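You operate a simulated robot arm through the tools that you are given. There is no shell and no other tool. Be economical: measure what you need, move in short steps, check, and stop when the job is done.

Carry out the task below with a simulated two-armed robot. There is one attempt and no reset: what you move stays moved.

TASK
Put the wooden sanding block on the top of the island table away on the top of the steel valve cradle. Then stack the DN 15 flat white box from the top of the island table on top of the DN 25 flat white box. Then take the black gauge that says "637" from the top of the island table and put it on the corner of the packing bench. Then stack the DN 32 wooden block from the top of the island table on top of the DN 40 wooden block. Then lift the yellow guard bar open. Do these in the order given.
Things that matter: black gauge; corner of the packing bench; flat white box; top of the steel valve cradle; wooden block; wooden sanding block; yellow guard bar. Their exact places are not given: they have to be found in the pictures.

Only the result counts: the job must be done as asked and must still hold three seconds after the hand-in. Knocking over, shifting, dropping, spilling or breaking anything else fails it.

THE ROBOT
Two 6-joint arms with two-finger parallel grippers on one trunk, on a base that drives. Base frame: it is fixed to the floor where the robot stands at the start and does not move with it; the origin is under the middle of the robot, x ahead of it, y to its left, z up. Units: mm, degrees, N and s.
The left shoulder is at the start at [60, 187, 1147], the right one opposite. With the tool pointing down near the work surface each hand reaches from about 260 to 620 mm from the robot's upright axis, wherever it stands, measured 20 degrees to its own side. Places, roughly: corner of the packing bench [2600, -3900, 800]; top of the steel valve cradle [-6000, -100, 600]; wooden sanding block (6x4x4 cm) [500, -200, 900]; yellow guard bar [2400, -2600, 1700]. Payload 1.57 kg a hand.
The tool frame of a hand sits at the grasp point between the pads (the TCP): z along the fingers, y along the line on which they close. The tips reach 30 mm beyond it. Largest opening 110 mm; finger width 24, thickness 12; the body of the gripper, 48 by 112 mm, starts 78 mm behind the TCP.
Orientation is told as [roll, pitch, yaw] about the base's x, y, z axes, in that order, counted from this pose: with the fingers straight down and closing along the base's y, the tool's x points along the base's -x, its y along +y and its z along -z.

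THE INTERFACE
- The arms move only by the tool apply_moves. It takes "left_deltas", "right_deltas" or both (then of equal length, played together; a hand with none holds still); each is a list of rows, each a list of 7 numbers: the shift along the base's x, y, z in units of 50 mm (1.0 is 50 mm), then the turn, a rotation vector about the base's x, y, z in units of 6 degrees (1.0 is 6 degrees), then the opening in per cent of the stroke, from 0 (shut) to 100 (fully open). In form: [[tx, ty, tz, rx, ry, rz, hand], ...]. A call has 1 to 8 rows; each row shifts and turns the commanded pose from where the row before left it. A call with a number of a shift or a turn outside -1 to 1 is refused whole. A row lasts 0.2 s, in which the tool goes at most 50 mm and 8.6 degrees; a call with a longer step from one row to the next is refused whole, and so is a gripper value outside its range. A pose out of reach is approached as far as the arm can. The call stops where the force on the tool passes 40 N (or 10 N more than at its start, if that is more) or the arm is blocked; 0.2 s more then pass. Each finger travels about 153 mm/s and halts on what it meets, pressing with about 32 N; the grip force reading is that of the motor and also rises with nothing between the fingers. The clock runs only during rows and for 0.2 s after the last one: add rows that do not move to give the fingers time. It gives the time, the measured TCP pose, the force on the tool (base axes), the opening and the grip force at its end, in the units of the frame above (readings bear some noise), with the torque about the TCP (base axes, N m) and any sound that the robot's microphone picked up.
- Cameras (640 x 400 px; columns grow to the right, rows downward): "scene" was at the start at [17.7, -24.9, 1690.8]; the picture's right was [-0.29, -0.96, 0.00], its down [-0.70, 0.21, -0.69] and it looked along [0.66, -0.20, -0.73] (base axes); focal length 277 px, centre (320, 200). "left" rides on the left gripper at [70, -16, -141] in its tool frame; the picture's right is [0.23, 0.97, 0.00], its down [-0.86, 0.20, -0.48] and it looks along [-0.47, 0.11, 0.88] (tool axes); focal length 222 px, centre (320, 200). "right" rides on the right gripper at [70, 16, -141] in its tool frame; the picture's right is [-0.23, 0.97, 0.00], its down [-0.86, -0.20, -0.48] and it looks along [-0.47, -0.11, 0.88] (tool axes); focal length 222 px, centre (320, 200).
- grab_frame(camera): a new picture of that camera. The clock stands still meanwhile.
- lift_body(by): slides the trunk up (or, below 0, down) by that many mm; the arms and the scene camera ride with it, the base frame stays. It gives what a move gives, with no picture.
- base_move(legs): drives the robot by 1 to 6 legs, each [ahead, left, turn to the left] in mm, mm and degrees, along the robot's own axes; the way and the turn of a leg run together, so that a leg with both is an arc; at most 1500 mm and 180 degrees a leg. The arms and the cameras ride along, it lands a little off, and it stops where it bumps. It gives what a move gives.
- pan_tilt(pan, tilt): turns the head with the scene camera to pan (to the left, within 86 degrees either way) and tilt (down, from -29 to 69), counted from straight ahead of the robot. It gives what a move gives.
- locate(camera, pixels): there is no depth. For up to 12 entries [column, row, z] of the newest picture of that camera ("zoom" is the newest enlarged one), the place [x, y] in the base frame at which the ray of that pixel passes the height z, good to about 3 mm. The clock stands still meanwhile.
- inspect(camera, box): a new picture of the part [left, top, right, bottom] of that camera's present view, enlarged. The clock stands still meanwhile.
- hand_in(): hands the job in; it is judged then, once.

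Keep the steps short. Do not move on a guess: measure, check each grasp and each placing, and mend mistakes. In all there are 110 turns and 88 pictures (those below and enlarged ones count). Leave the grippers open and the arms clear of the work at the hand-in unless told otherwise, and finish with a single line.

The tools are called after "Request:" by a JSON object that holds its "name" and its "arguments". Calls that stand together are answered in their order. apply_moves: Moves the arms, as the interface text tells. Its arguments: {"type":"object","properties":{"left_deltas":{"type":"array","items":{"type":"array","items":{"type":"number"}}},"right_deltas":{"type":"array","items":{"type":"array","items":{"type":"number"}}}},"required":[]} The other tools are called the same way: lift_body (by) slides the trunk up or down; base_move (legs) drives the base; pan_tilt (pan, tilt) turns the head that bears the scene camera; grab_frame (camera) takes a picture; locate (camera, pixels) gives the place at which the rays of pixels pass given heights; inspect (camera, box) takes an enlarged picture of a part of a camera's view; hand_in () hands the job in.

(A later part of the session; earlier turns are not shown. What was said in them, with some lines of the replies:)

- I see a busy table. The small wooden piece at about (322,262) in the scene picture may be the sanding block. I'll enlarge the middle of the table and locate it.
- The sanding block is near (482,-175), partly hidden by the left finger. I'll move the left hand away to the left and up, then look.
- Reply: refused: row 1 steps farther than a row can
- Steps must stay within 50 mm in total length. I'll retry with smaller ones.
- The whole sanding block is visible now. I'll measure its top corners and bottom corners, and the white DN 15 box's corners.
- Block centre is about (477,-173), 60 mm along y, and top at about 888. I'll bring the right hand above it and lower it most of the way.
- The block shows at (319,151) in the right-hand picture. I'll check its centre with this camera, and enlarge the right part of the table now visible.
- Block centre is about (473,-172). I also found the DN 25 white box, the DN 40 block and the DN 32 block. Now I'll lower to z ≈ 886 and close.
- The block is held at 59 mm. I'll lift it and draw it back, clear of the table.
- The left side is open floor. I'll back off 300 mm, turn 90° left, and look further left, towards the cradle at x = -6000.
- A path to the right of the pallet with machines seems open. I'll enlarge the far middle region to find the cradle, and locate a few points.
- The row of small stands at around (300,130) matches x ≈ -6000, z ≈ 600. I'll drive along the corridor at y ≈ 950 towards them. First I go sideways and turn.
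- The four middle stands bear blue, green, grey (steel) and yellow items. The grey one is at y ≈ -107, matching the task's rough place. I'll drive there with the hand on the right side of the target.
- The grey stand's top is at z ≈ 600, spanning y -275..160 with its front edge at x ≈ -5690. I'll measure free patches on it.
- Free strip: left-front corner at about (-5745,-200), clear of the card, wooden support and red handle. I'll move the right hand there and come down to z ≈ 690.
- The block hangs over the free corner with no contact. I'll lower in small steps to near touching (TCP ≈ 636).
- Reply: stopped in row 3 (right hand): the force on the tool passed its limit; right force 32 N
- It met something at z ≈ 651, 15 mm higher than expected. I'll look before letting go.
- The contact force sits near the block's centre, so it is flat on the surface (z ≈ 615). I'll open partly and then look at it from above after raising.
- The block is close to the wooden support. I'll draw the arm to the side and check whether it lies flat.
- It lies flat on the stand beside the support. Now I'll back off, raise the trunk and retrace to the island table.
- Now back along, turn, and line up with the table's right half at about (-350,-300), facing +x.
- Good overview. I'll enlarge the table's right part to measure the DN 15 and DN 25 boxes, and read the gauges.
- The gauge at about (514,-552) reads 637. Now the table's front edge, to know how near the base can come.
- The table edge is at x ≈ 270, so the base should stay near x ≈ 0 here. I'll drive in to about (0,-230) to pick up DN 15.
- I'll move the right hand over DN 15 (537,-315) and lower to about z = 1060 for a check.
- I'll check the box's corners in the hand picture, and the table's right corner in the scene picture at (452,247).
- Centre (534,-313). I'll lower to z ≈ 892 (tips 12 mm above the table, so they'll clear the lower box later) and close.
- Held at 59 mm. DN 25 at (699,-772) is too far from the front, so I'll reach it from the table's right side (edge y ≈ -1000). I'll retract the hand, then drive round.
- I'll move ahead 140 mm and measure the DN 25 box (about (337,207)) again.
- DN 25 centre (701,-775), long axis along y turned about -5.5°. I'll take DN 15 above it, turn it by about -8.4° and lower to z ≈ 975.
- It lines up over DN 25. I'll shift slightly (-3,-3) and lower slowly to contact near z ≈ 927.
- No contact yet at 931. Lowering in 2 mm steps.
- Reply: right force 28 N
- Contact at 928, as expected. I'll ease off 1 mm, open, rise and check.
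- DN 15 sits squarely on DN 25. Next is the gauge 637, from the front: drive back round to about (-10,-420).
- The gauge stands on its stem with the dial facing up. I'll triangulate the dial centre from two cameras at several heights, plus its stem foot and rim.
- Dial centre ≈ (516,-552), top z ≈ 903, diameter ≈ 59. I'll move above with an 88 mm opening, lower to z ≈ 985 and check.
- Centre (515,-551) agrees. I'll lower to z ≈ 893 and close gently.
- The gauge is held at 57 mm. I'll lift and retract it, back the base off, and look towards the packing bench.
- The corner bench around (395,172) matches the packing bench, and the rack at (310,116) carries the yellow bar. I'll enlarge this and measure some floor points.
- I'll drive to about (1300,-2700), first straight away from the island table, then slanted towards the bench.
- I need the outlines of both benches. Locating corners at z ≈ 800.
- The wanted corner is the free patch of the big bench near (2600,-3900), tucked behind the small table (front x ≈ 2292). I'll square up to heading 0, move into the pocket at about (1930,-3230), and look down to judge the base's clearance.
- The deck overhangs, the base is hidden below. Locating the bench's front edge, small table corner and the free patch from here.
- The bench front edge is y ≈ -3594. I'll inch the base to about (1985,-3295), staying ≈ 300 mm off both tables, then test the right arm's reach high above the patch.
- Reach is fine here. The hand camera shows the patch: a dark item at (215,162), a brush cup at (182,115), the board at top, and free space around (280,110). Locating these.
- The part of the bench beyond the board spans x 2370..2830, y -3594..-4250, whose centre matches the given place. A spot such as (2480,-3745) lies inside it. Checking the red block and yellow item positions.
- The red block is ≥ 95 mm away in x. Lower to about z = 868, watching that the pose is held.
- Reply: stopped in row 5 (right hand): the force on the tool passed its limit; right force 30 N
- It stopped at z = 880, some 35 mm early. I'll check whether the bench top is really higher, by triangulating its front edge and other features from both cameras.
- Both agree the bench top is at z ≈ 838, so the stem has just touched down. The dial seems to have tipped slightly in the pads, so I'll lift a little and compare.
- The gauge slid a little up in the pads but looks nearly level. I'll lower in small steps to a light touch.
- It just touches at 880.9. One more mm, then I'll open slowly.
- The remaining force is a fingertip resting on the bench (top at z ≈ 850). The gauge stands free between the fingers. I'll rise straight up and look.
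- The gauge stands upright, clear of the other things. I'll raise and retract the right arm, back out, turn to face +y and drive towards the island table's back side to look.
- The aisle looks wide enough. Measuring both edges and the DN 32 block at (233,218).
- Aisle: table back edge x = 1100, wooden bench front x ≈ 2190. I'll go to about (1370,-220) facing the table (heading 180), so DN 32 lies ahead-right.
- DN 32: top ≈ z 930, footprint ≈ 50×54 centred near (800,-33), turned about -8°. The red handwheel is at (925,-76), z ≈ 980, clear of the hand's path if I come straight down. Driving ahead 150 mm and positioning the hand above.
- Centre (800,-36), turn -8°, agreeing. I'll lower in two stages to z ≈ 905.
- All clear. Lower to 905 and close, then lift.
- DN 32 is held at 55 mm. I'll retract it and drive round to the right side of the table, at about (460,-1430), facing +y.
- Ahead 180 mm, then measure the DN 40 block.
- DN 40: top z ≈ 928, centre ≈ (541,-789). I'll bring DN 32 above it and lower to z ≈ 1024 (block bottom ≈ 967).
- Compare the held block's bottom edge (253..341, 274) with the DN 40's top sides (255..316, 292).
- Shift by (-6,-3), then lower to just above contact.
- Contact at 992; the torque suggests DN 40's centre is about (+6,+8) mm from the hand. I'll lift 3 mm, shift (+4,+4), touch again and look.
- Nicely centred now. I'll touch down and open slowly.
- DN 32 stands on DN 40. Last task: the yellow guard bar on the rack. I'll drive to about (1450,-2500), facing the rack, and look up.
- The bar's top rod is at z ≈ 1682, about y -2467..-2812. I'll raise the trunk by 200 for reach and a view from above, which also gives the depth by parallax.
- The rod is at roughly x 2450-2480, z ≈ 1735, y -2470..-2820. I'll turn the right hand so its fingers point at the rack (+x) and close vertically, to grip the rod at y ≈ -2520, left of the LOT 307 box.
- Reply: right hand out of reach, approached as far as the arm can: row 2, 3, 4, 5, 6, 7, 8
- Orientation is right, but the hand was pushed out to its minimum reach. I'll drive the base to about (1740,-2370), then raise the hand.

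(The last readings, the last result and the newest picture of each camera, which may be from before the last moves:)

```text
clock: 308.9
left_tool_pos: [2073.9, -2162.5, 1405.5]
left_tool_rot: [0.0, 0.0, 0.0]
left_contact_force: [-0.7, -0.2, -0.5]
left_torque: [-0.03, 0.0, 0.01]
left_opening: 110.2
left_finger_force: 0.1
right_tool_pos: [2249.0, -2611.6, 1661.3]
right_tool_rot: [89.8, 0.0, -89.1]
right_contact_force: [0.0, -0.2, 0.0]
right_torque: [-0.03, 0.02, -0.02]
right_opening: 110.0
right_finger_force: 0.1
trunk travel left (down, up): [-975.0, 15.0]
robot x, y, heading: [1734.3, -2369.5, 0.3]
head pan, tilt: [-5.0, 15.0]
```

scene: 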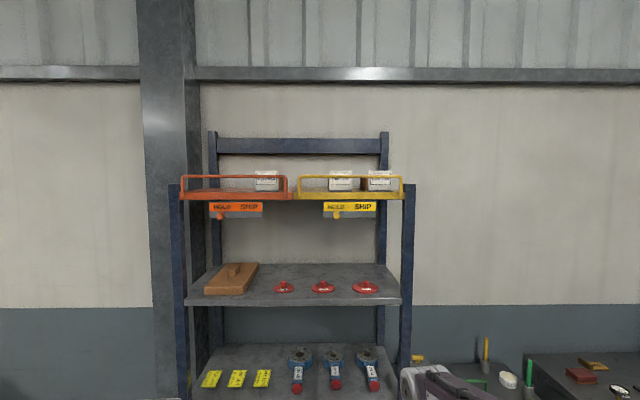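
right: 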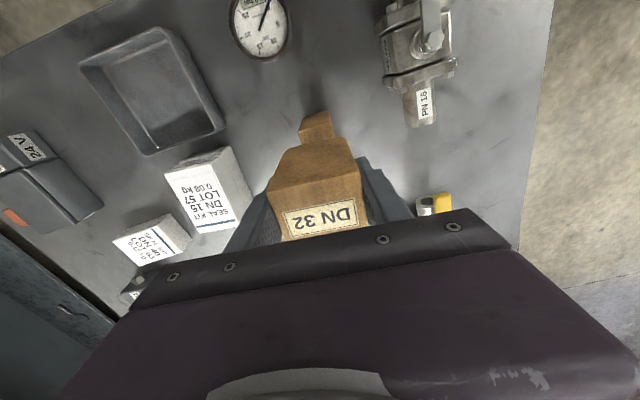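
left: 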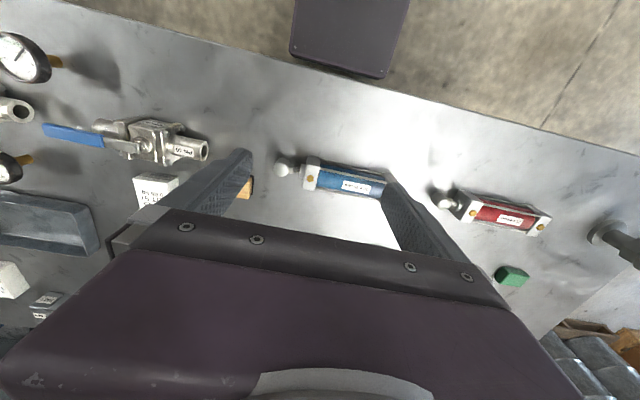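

The arm follows now. Move to y ≈ -2520, z ≈ 1735, and look with both cameras.

Request:
{"name": "apply_moves", "arguments": {"right_deltas": [[0, 0.6, 0.5, 0, 0, 0, 100], [0, 0.6, 0.5, 0, 0, 0, 100], [0, 0.64, 0.48, 0, 0, 0, 100], [0, 0, 0, 0, 0, 0, 100]]}}

Request:
{"name": "grab_frame", "arguments": {"camera": "right"}}

Request:
{"name": "grab_frame", "arguments": {"camera": "scene"}}

```text
clock: 309.9
left_tool_pos: [2075.1, -2162.7, 1406.4]
left_tool_rot: [0.0, 0.0, 0.0]
left_contact_force: [-0.3, -0.2, 0.6]
left_torque: [0.02, 0.0, 0.0]
left_opening: 109.9
left_finger_force: 0.0
right_tool_pos: [2248.3, -2552.8, 1742.3]
right_tool_rot: [89.7, 0.1, -88.5]
right_contact_force: [-0.4, -0.2, 0.5]
right_torque: [-0.02, 0.0, 0.04]
right_opening: 110.1
right_finger_force: 0.0
right hand out of reach, approached as far as the arm can: row 2, 3
trunk travel left (down, up): [-975.0, 15.0]
robot x, y, heading: [1733.8, -2371.7, 0.2]
head pan, tilt: [-5.0, 15.0]
```

```text
10 pictures are left
```

right: 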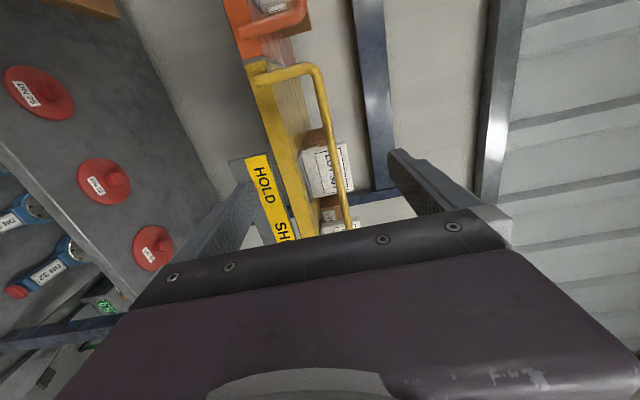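

```text
9 pictures are left
```

scene: 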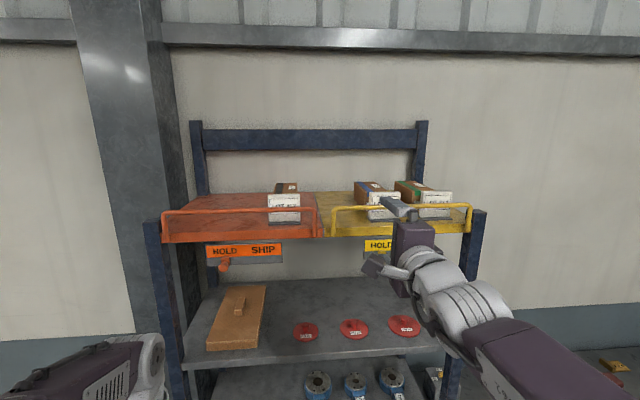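

Triangulating the rod's left corner: scene pixel (336,208) and right-hand pixels on the rod (318,72), (330,130).

Request:
{"name": "locate", "arguments": {"camera": "scene", "pixels": [[334, 208, 1740], [334, 208, 1720], [334, 208, 1700], [360, 207, 1740], [360, 207, 1720], [360, 207, 1700], [335, 236, 1670], [335, 236, 1650]]}}

Request:
{"name": "locate", "arguments": {"camera": "right", "pixels": [[316, 70, 1740], [316, 70, 1735], [316, 70, 1730], [316, 70, 1720], [330, 130, 1740], [330, 130, 1730], [330, 130, 1720], [338, 180, 1730], [255, 72, 1690], [262, 100, 1690]]}}

```text
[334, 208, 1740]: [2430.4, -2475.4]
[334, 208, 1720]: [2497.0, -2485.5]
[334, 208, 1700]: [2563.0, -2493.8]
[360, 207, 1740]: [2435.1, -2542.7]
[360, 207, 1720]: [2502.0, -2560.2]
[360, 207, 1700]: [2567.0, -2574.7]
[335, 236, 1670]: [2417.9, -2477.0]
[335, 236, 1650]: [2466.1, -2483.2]
```

```text
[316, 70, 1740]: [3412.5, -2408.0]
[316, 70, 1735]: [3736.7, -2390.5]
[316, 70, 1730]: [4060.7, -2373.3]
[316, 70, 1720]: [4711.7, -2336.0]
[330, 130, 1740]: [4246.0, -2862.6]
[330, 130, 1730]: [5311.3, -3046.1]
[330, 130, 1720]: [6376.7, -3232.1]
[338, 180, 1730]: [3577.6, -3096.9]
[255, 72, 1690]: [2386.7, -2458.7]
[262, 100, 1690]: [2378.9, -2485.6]
```

The rays agree: rod at x ≈ 2387, z ≈ 1756; box fronts are about 58 mm behind it, so gripping at y ≈ -2550 is safe. I'll narrow the opening to 55 mm, raise 14 mm, and drive 70 mm ahead.

Request:
{"name": "apply_moves", "arguments": {"right_deltas": [[0, 0, 0.28, 0, 0, 0, 75], [0, 0, 0, 0, 0, 0, 50], [0, 0, 0, 0, 0, 0, 50]]}}

Request:
{"name": "base_move", "arguments": {"legs": [[70, 0, 0]]}}

Request:
{"name": "inspect", "arguments": {"camera": "scene", "box": [310, 160, 490, 280]}}

```text
clock: 310.7
left_tool_pos: [2075.3, -2162.0, 1406.8]
left_tool_rot: [0.0, 0.0, 0.0]
left_contact_force: [-0.3, -0.5, -1.3]
left_torque: [0.0, 0.0, 0.0]
left_opening: 109.8
left_finger_force: 0.1
right_tool_pos: [2249.3, -2553.5, 1755.6]
right_tool_rot: [89.7, 0.2, -89.1]
right_contact_force: [-0.3, -1.1, -0.3]
right_torque: [0.0, 0.0, -0.01]
right_opening: 55.1
right_finger_force: 0.1
trunk travel left (down, up): [-975.0, 15.0]
robot x, y, heading: [1732.7, -2372.9, 0.2]
head pan, tilt: [-5.0, 15.0]
```

```text
clock: 311.7
left_tool_pos: [2128.9, -2162.5, 1410.4]
left_tool_rot: [-0.1, -0.6, 0.1]
left_contact_force: [-0.5, -0.8, -0.1]
left_torque: [0.0, -0.09, 0.02]
left_opening: 110.0
left_finger_force: 0.1
right_tool_pos: [2300.0, -2552.0, 1761.1]
right_tool_rot: [90.5, 0.0, -89.0]
right_contact_force: [-2.6, 0.7, 0.7]
right_torque: [-0.04, 0.01, 0.0]
right_opening: 55.0
right_finger_force: 0.1
trunk travel left (down, up): [-975.0, 15.0]
robot x, y, heading: [1800.0, -2371.6, 0.1]
head pan, tilt: [-5.0, 15.0]
```

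```text
3.33 times, centred on (400, 220) of scene
```

zoom: 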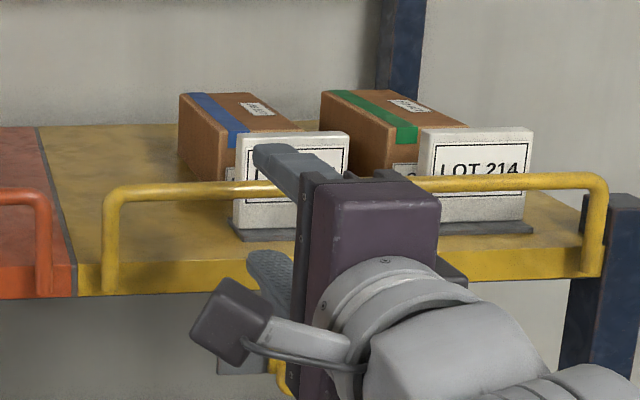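

The readings hint at sway after the drive. I'll let it settle and re-read before going forward.

Request:
{"name": "apply_moves", "arguments": {"right_deltas": [[0, 0, 0, 0, 0, 0, 50], [0, 0, 0, 0, 0, 0, 50]], "left_deltas": [[0, 0, 0, 0, 0, 0, 100], [0, 0, 0, 0, 0, 0, 100]]}}

```text
clock: 312.3
left_tool_pos: [2139.2, -2161.4, 1407.7]
left_tool_rot: [0.0, 0.0, 0.1]
left_contact_force: [-0.9, 0.4, -0.3]
left_torque: [-0.03, 0.0, 0.0]
left_opening: 110.0
left_finger_force: 0.1
right_tool_pos: [2313.0, -2552.4, 1757.8]
right_tool_rot: [89.9, -0.1, -89.0]
right_contact_force: [-0.8, 0.8, 0.1]
right_torque: [0.01, 0.02, -0.03]
right_opening: 55.1
right_finger_force: 0.0
trunk travel left (down, up): [-975.0, 15.0]
robot x, y, heading: [1802.0, -2373.9, 0.0]
head pan, tilt: [-5.0, 15.0]
```

Settled at x = 2313. Advance 70 mm so the rod comes between the fingers, then check.

Request:
{"name": "apply_moves", "arguments": {"right_deltas": [[0.5, 0, -0.02, 0, 0, 0, 50], [0.5, 0, -0.02, 0, 0, 0, 50], [0.4, 0, 0, 0, 0, 0, 50], [0, 0, 0, 0, 0, 0, 50]]}}

Request:
{"name": "inspect", "arguments": {"camera": "right", "box": [200, 60, 440, 240]}}

```text
clock: 313.3
left_tool_pos: [2142.8, -2161.6, 1407.0]
left_tool_rot: [0.0, 0.0, 0.0]
left_contact_force: [0.3, -0.3, -0.5]
left_torque: [-0.02, -0.06, 0.01]
left_opening: 110.0
left_finger_force: 0.2
right_tool_pos: [2388.5, -2552.1, 1755.2]
right_tool_rot: [89.8, 0.1, -88.8]
right_contact_force: [-0.1, 0.1, 0.2]
right_torque: [0.02, 0.03, 0.03]
right_opening: 54.9
right_finger_force: 0.0
trunk travel left (down, up): [-975.0, 15.0]
robot x, y, heading: [1804.8, -2370.6, 0.1]
head pan, tilt: [-5.0, 15.0]
```

```text
2.22 times, centred on (320, 150) of right
```

zoom: 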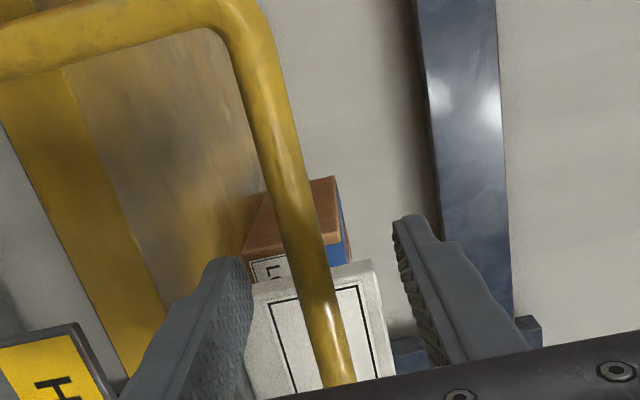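

The rod is between the fingers. I'll close to a loose 24 mm cage, then lift 30 mm in small steps watching the force.

Request:
{"name": "apply_moves", "arguments": {"right_deltas": [[0, 0, 0, 0, 0, 0, 35], [0, 0, 0, 0, 0, 0, 22], [0, 0, 0, 0, 0, 0, 22], [0, 0, 0.2, 0, 0, 0, 22], [0, 0, 0.2, 0, 0, 0, 22], [0, 0, 0.2, 0, 0, 0, 22], [0, 0, 0, 0, 0, 0, 22]]}}

```text
clock: 314.9
left_tool_pos: [2143.8, -2165.3, 1406.7]
left_tool_rot: [0.2, 0.1, 0.1]
left_contact_force: [0.8, 0.9, -0.2]
left_torque: [0.02, 0.02, -0.01]
left_opening: 110.0
left_finger_force: 0.1
right_tool_pos: [2389.5, -2551.4, 1777.4]
right_tool_rot: [89.1, 0.1, -89.6]
right_contact_force: [-10.4, -2.2, -36.1]
right_torque: [-0.13, 0.08, 0.04]
right_opening: 56.5
right_finger_force: 17.3
right hand out of reach, approached as far as the arm can: row 6
trunk travel left (down, up): [-975.0, 15.0]
robot x, y, heading: [1806.7, -2372.8, 0.2]
head pan, tilt: [-5.0, 15.0]
```

Force is -36 N, and the opening reads 56 mm. I'll look at what is happening.

Request:
{"name": "inspect", "arguments": {"camera": "right", "box": [200, 60, 440, 240]}}

```text
2.22 times, centred on (320, 150) of right
```

zoom: 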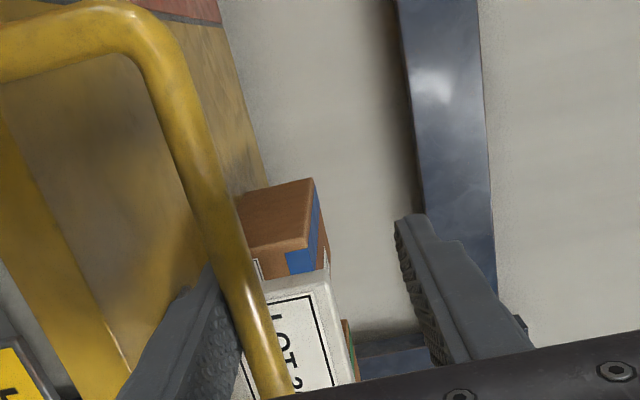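

The rod has not followed; it pressed the lower finger open. I'll hold still for a second to see whether the bar creeps (force or opening falling).

Request:
{"name": "apply_moves", "arguments": {"right_deltas": [[0, 0, 0, 0, 0, 0, 22], [0, 0, 0, 0, 0, 0, 22], [0, 0, 0, 0, 0, 0, 22], [0, 0, 0, 0, 0, 0, 22], [0, 0, 0, 0, 0, 0, 22]]}}

```text
clock: 316.1
left_tool_pos: [2144.9, -2165.9, 1407.3]
left_tool_rot: [0.2, 0.1, 0.2]
left_contact_force: [-0.6, 0.1, 0.5]
left_torque: [-0.01, 0.01, -0.01]
left_opening: 110.0
left_finger_force: 0.1
right_tool_pos: [2390.1, -2551.8, 1777.5]
right_tool_rot: [88.9, 0.2, -89.3]
right_contact_force: [-10.1, -1.4, -37.4]
right_torque: [-0.15, 0.06, -0.02]
right_opening: 57.2
right_finger_force: 18.6
trunk travel left (down, up): [-975.0, 15.0]
robot x, y, heading: [1803.4, -2370.2, 0.1]
head pan, tilt: [-5.0, 15.0]
```

No creep, so it isn't a straight upward slide. It may swing on hinges at the feet of its legs. I'll come back down 21 mm, grip the rod, and pull gently towards the robot 10 mm.

Request:
{"name": "apply_moves", "arguments": {"right_deltas": [[0, 0, -0.21, 0, 0, 0, 50], [0, 0, -0.21, 0, 0, 0, 50], [0, 0, 0, 0, 0, 0, 30], [0, 0, 0, 0, 0, 0, 5], [0, 0, 0, 0, 0, 0, 5]]}}

Request:
{"name": "apply_moves", "arguments": {"right_deltas": [[-0.1, 0, 0, 0, 0, 0, 5], [-0.1, 0, 0, 0, 0, 0, 5], [0, 0, 0, 0, 0, 0, 5]]}}

```text
clock: 317.3
left_tool_pos: [2144.2, -2162.4, 1406.5]
left_tool_rot: [-0.1, 0.1, 0.1]
left_contact_force: [-0.1, -0.2, -1.3]
left_torque: [0.01, -0.03, -0.03]
left_opening: 110.0
left_finger_force: 0.1
right_tool_pos: [2387.3, -2545.1, 1761.2]
right_tool_rot: [89.5, 0.0, -88.7]
right_contact_force: [-8.0, 3.3, -21.8]
right_torque: [0.07, 0.03, -0.12]
right_opening: 24.6
right_finger_force: 10.8
trunk travel left (down, up): [-975.0, 15.0]
robot x, y, heading: [1803.5, -2370.4, 0.1]
head pan, tilt: [-5.0, 15.0]
```

```text
clock: 318.1
left_tool_pos: [2147.9, -2161.7, 1403.8]
left_tool_rot: [0.0, 0.1, 0.2]
left_contact_force: [-0.6, 0.7, 0.1]
left_torque: [0.01, 0.01, 0.04]
left_opening: 110.0
left_finger_force: 0.0
right_tool_pos: [2383.2, -2545.4, 1760.3]
right_tool_rot: [89.5, 0.1, -88.5]
right_contact_force: [1.9, 5.5, -19.4]
right_torque: [0.1, -0.15, 0.04]
right_opening: 23.0
right_finger_force: 9.8
trunk travel left (down, up): [-975.0, 15.0]
robot x, y, heading: [1804.4, -2372.5, 0.2]
head pan, tilt: [-5.0, 15.0]
```

The rod sits about 6 mm below the grip centre. I'll centre on it and pull a further 15 mm.

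Request:
{"name": "apply_moves", "arguments": {"right_deltas": [[0, 0, -0.12, 0, 0, 0, 5], [0, 0, 0, 0, 0, 0, 5], [-0.1, 0, 0, 0, 0, 0, 5], [-0.1, 0, 0, 0, 0, 0, 5], [-0.1, 0, 0, 0, 0, 0, 5], [0, 0, 0, 0, 0, 0, 5]]}}

```text
clock: 319.5
left_tool_pos: [2148.1, -2160.3, 1405.0]
left_tool_rot: [0.0, 0.3, 0.0]
left_contact_force: [0.0, -0.3, 0.4]
left_torque: [0.0, -0.01, 0.01]
left_opening: 110.0
left_finger_force: 0.0
right_tool_pos: [2367.2, -2548.1, 1754.2]
right_tool_rot: [89.5, 0.0, -88.4]
right_contact_force: [5.1, 4.4, -13.6]
right_torque: [0.02, -0.09, 0.0]
right_opening: 17.4
right_finger_force: 6.1
trunk travel left (down, up): [-975.0, 15.0]
robot x, y, heading: [1803.3, -2373.0, -0.4]
head pan, tilt: [-5.0, 15.0]
```

I'll look whether the bar moved or the fingers slid on it.

Request:
{"name": "inspect", "arguments": {"camera": "scene", "box": [310, 160, 490, 280]}}

```text
3.33 times, centred on (400, 220) of scene
```

zoom: 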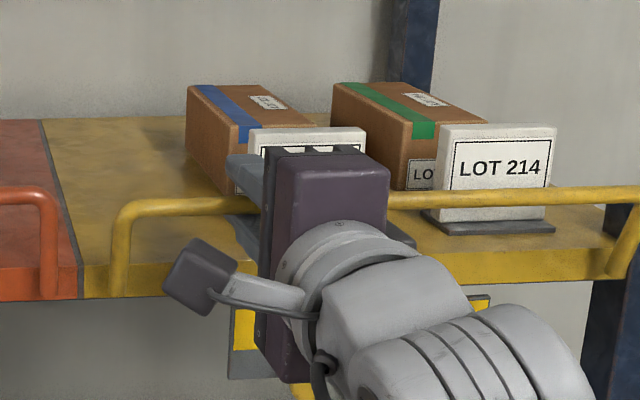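

The bar is swinging out towards the robot on hinges at its feet (the right leg now leans outward). I'll follow the arc (radius ≈ 65 mm) down and outward step by step.

Request:
{"name": "apply_moves", "arguments": {"right_deltas": [[-0.24, 0, -0.14, 0, 0, 0, 5], [-0.28, 0, -0.2, 0, 0, 0, 5], [-0.2, 0, -0.28, 0, 0, 0, 5], [0, 0, 0, 0, 0, 0, 5]]}}

Request:
{"name": "inspect", "arguments": {"camera": "scene", "box": [310, 160, 490, 280]}}

```text
clock: 320.5
left_tool_pos: [2144.7, -2159.0, 1405.3]
left_tool_rot: [-0.1, 0.1, 0.2]
left_contact_force: [0.4, 0.3, 0.6]
left_torque: [-0.02, 0.01, 0.0]
left_opening: 110.3
left_finger_force: 0.1
right_tool_pos: [2326.7, -2552.1, 1729.3]
right_tool_rot: [89.9, -0.1, -88.5]
right_contact_force: [2.8, 7.4, 0.4]
right_torque: [0.06, -0.14, 0.27]
right_opening: 11.4
right_finger_force: 29.0
right hand out of reach, approached as far as the arm can: row 1, 2, 3
trunk travel left (down, up): [-975.0, 15.0]
robot x, y, heading: [1802.5, -2370.2, -0.0]
head pan, tilt: [-5.0, 15.0]
```

```text
3.33 times, centred on (400, 220) of scene
```

zoom: 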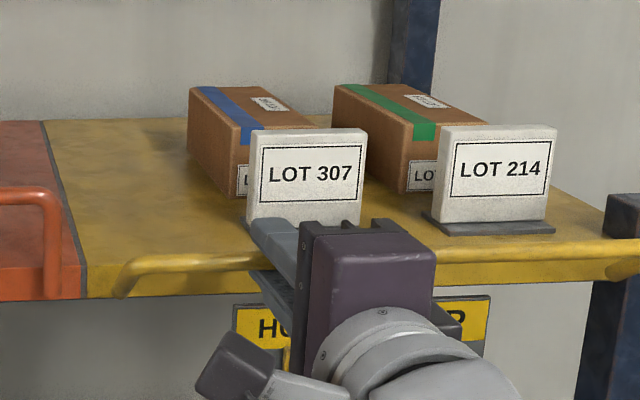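

The bar is about 60° open. Continue down the arc.

Request:
{"name": "apply_moves", "arguments": {"right_deltas": [[-0.08, 0, -0.26, 0, 0, 0, 5], [-0.02, 0, -0.28, 0, 0, 0, 5], [0.02, 0, -0.26, 0, 0, 0, 5], [0, 0, 0, 0, 0, 0, 5]]}}

```text
clock: 321.5
left_tool_pos: [2138.6, -2153.4, 1406.9]
left_tool_rot: [-0.4, -0.2, 0.0]
left_contact_force: [0.5, 0.3, 0.2]
left_torque: [0.01, -0.03, 0.0]
left_opening: 110.0
left_finger_force: 0.0
right_tool_pos: [2316.1, -2554.9, 1693.8]
right_tool_rot: [89.9, -0.4, -88.4]
right_contact_force: [-11.6, 20.4, 1.3]
right_torque: [0.32, -0.05, 0.54]
right_opening: 11.4
right_finger_force: 29.5
right hand out of reach, approached as far as the arm can: row 1, 2, 3
trunk travel left (down, up): [-975.0, 15.0]
robot x, y, heading: [1803.6, -2372.7, -0.1]
head pan, tilt: [-5.0, 15.0]
```

The bar is about horizontal (≈ 85-90°), and the arm is at its near limit. I'll open the fingers slightly, back the base off 120 mm, and see where the bar settles.

Request:
{"name": "apply_moves", "arguments": {"right_deltas": [[0, 0, 0, 0, 0, 0, 20], [0, 0, 0, 0, 0, 0, 35], [0, 0, 0, 0, 0, 0, 35]]}}

Request:
{"name": "base_move", "arguments": {"legs": [[-120, 0, 0]]}}

Request:
{"name": "inspect", "arguments": {"camera": "scene", "box": [300, 160, 480, 290]}}

```text
clock: 322.3
left_tool_pos: [2141.5, -2160.1, 1406.2]
left_tool_rot: [0.0, 0.0, 0.1]
left_contact_force: [-0.6, 0.2, -0.1]
left_torque: [-0.04, -0.01, 0.0]
left_opening: 110.1
left_finger_force: 0.2
right_tool_pos: [2319.0, -2564.2, 1691.7]
right_tool_rot: [89.8, 0.0, -88.6]
right_contact_force: [-1.1, 1.4, -2.2]
right_torque: [0.04, -0.04, -0.02]
right_opening: 39.9
right_finger_force: 0.3
trunk travel left (down, up): [-975.0, 15.0]
robot x, y, heading: [1800.4, -2372.2, -0.0]
head pan, tilt: [-5.0, 15.0]
```

```text
clock: 323.6
left_tool_pos: [2031.1, -2163.4, 1404.0]
left_tool_rot: [0.0, 0.4, 0.1]
left_contact_force: [-0.1, -0.3, 0.4]
left_torque: [0.02, 0.07, -0.01]
left_opening: 109.9
left_finger_force: 0.0
right_tool_pos: [2210.3, -2565.5, 1687.7]
right_tool_rot: [89.4, 0.0, -88.5]
right_contact_force: [0.6, 0.0, -0.6]
right_torque: [0.03, -0.01, -0.01]
right_opening: 38.3
right_finger_force: 0.0
trunk travel left (down, up): [-975.0, 15.0]
robot x, y, heading: [1683.3, -2369.5, 0.2]
head pan, tilt: [-5.0, 15.0]
```

```text
3.08 times, centred on (390, 225) of scene
```

zoom: 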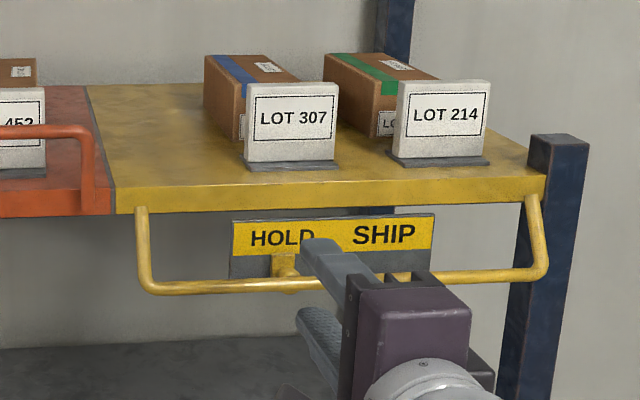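

The bar has swung fully open and hangs below the shelf edge, the boxes and the slider untouched. I'll open the hand, back away and take a last look.

Request:
{"name": "apply_moves", "arguments": {"right_deltas": [[0, 0, 0, 0, 0, 0, 60], [0, 0, 0, 0, 0, 0, 100], [0, 0, 0, 0, 0, 0, 100]]}}

Request:
{"name": "base_move", "arguments": {"legs": [[-350, 0, 0]]}}

Request:
{"name": "inspect", "arguments": {"camera": "scene", "box": [260, 140, 440, 270]}}

```text
clock: 324.4
left_tool_pos: [2025.4, -2162.4, 1406.2]
left_tool_rot: [0.0, -0.1, 0.0]
left_contact_force: [0.2, 0.1, -0.6]
left_torque: [0.0, -0.02, 0.01]
left_opening: 109.8
left_finger_force: 0.1
right_tool_pos: [2201.5, -2564.5, 1690.1]
right_tool_rot: [89.6, 0.0, -88.6]
right_contact_force: [-0.4, -1.0, -0.2]
right_torque: [0.0, 0.01, 0.01]
right_opening: 110.1
right_finger_force: 0.0
trunk travel left (down, up): [-975.0, 15.0]
robot x, y, heading: [1686.1, -2374.5, 0.0]
head pan, tilt: [-5.0, 15.0]
```

```text
clock: 326.6
left_tool_pos: [1682.9, -2164.0, 1404.6]
left_tool_rot: [0.0, 0.2, -0.2]
left_contact_force: [0.5, 0.4, -0.1]
left_torque: [0.02, 0.01, 0.03]
left_opening: 110.1
left_finger_force: 0.1
right_tool_pos: [1858.8, -2567.8, 1688.6]
right_tool_rot: [89.5, 0.1, -88.8]
right_contact_force: [0.1, 0.3, 0.1]
right_torque: [0.04, -0.01, -0.01]
right_opening: 110.2
right_finger_force: 0.1
trunk travel left (down, up): [-975.0, 15.0]
robot x, y, heading: [1338.0, -2370.4, -0.2]
head pan, tilt: [-5.0, 15.0]
```

```text
3.08 times, centred on (350, 205) of scene
```

zoom: 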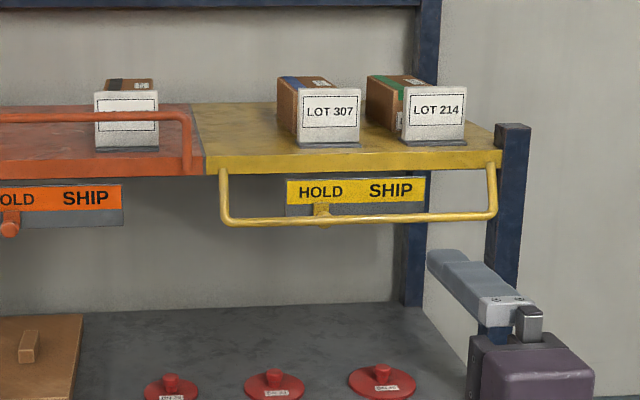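

The bar rests fully open, and the boxes, sign and orange bar are unmoved. All five jobs are done, so I'll hand in.

Request:
{"name": "hand_in", "arguments": {}}

```text
The job is handed in.
```

All five tasks are done in order and handed in; the yellow guard bar opened by swinging out and down on its hinges, since pushing it straight up did not move it.
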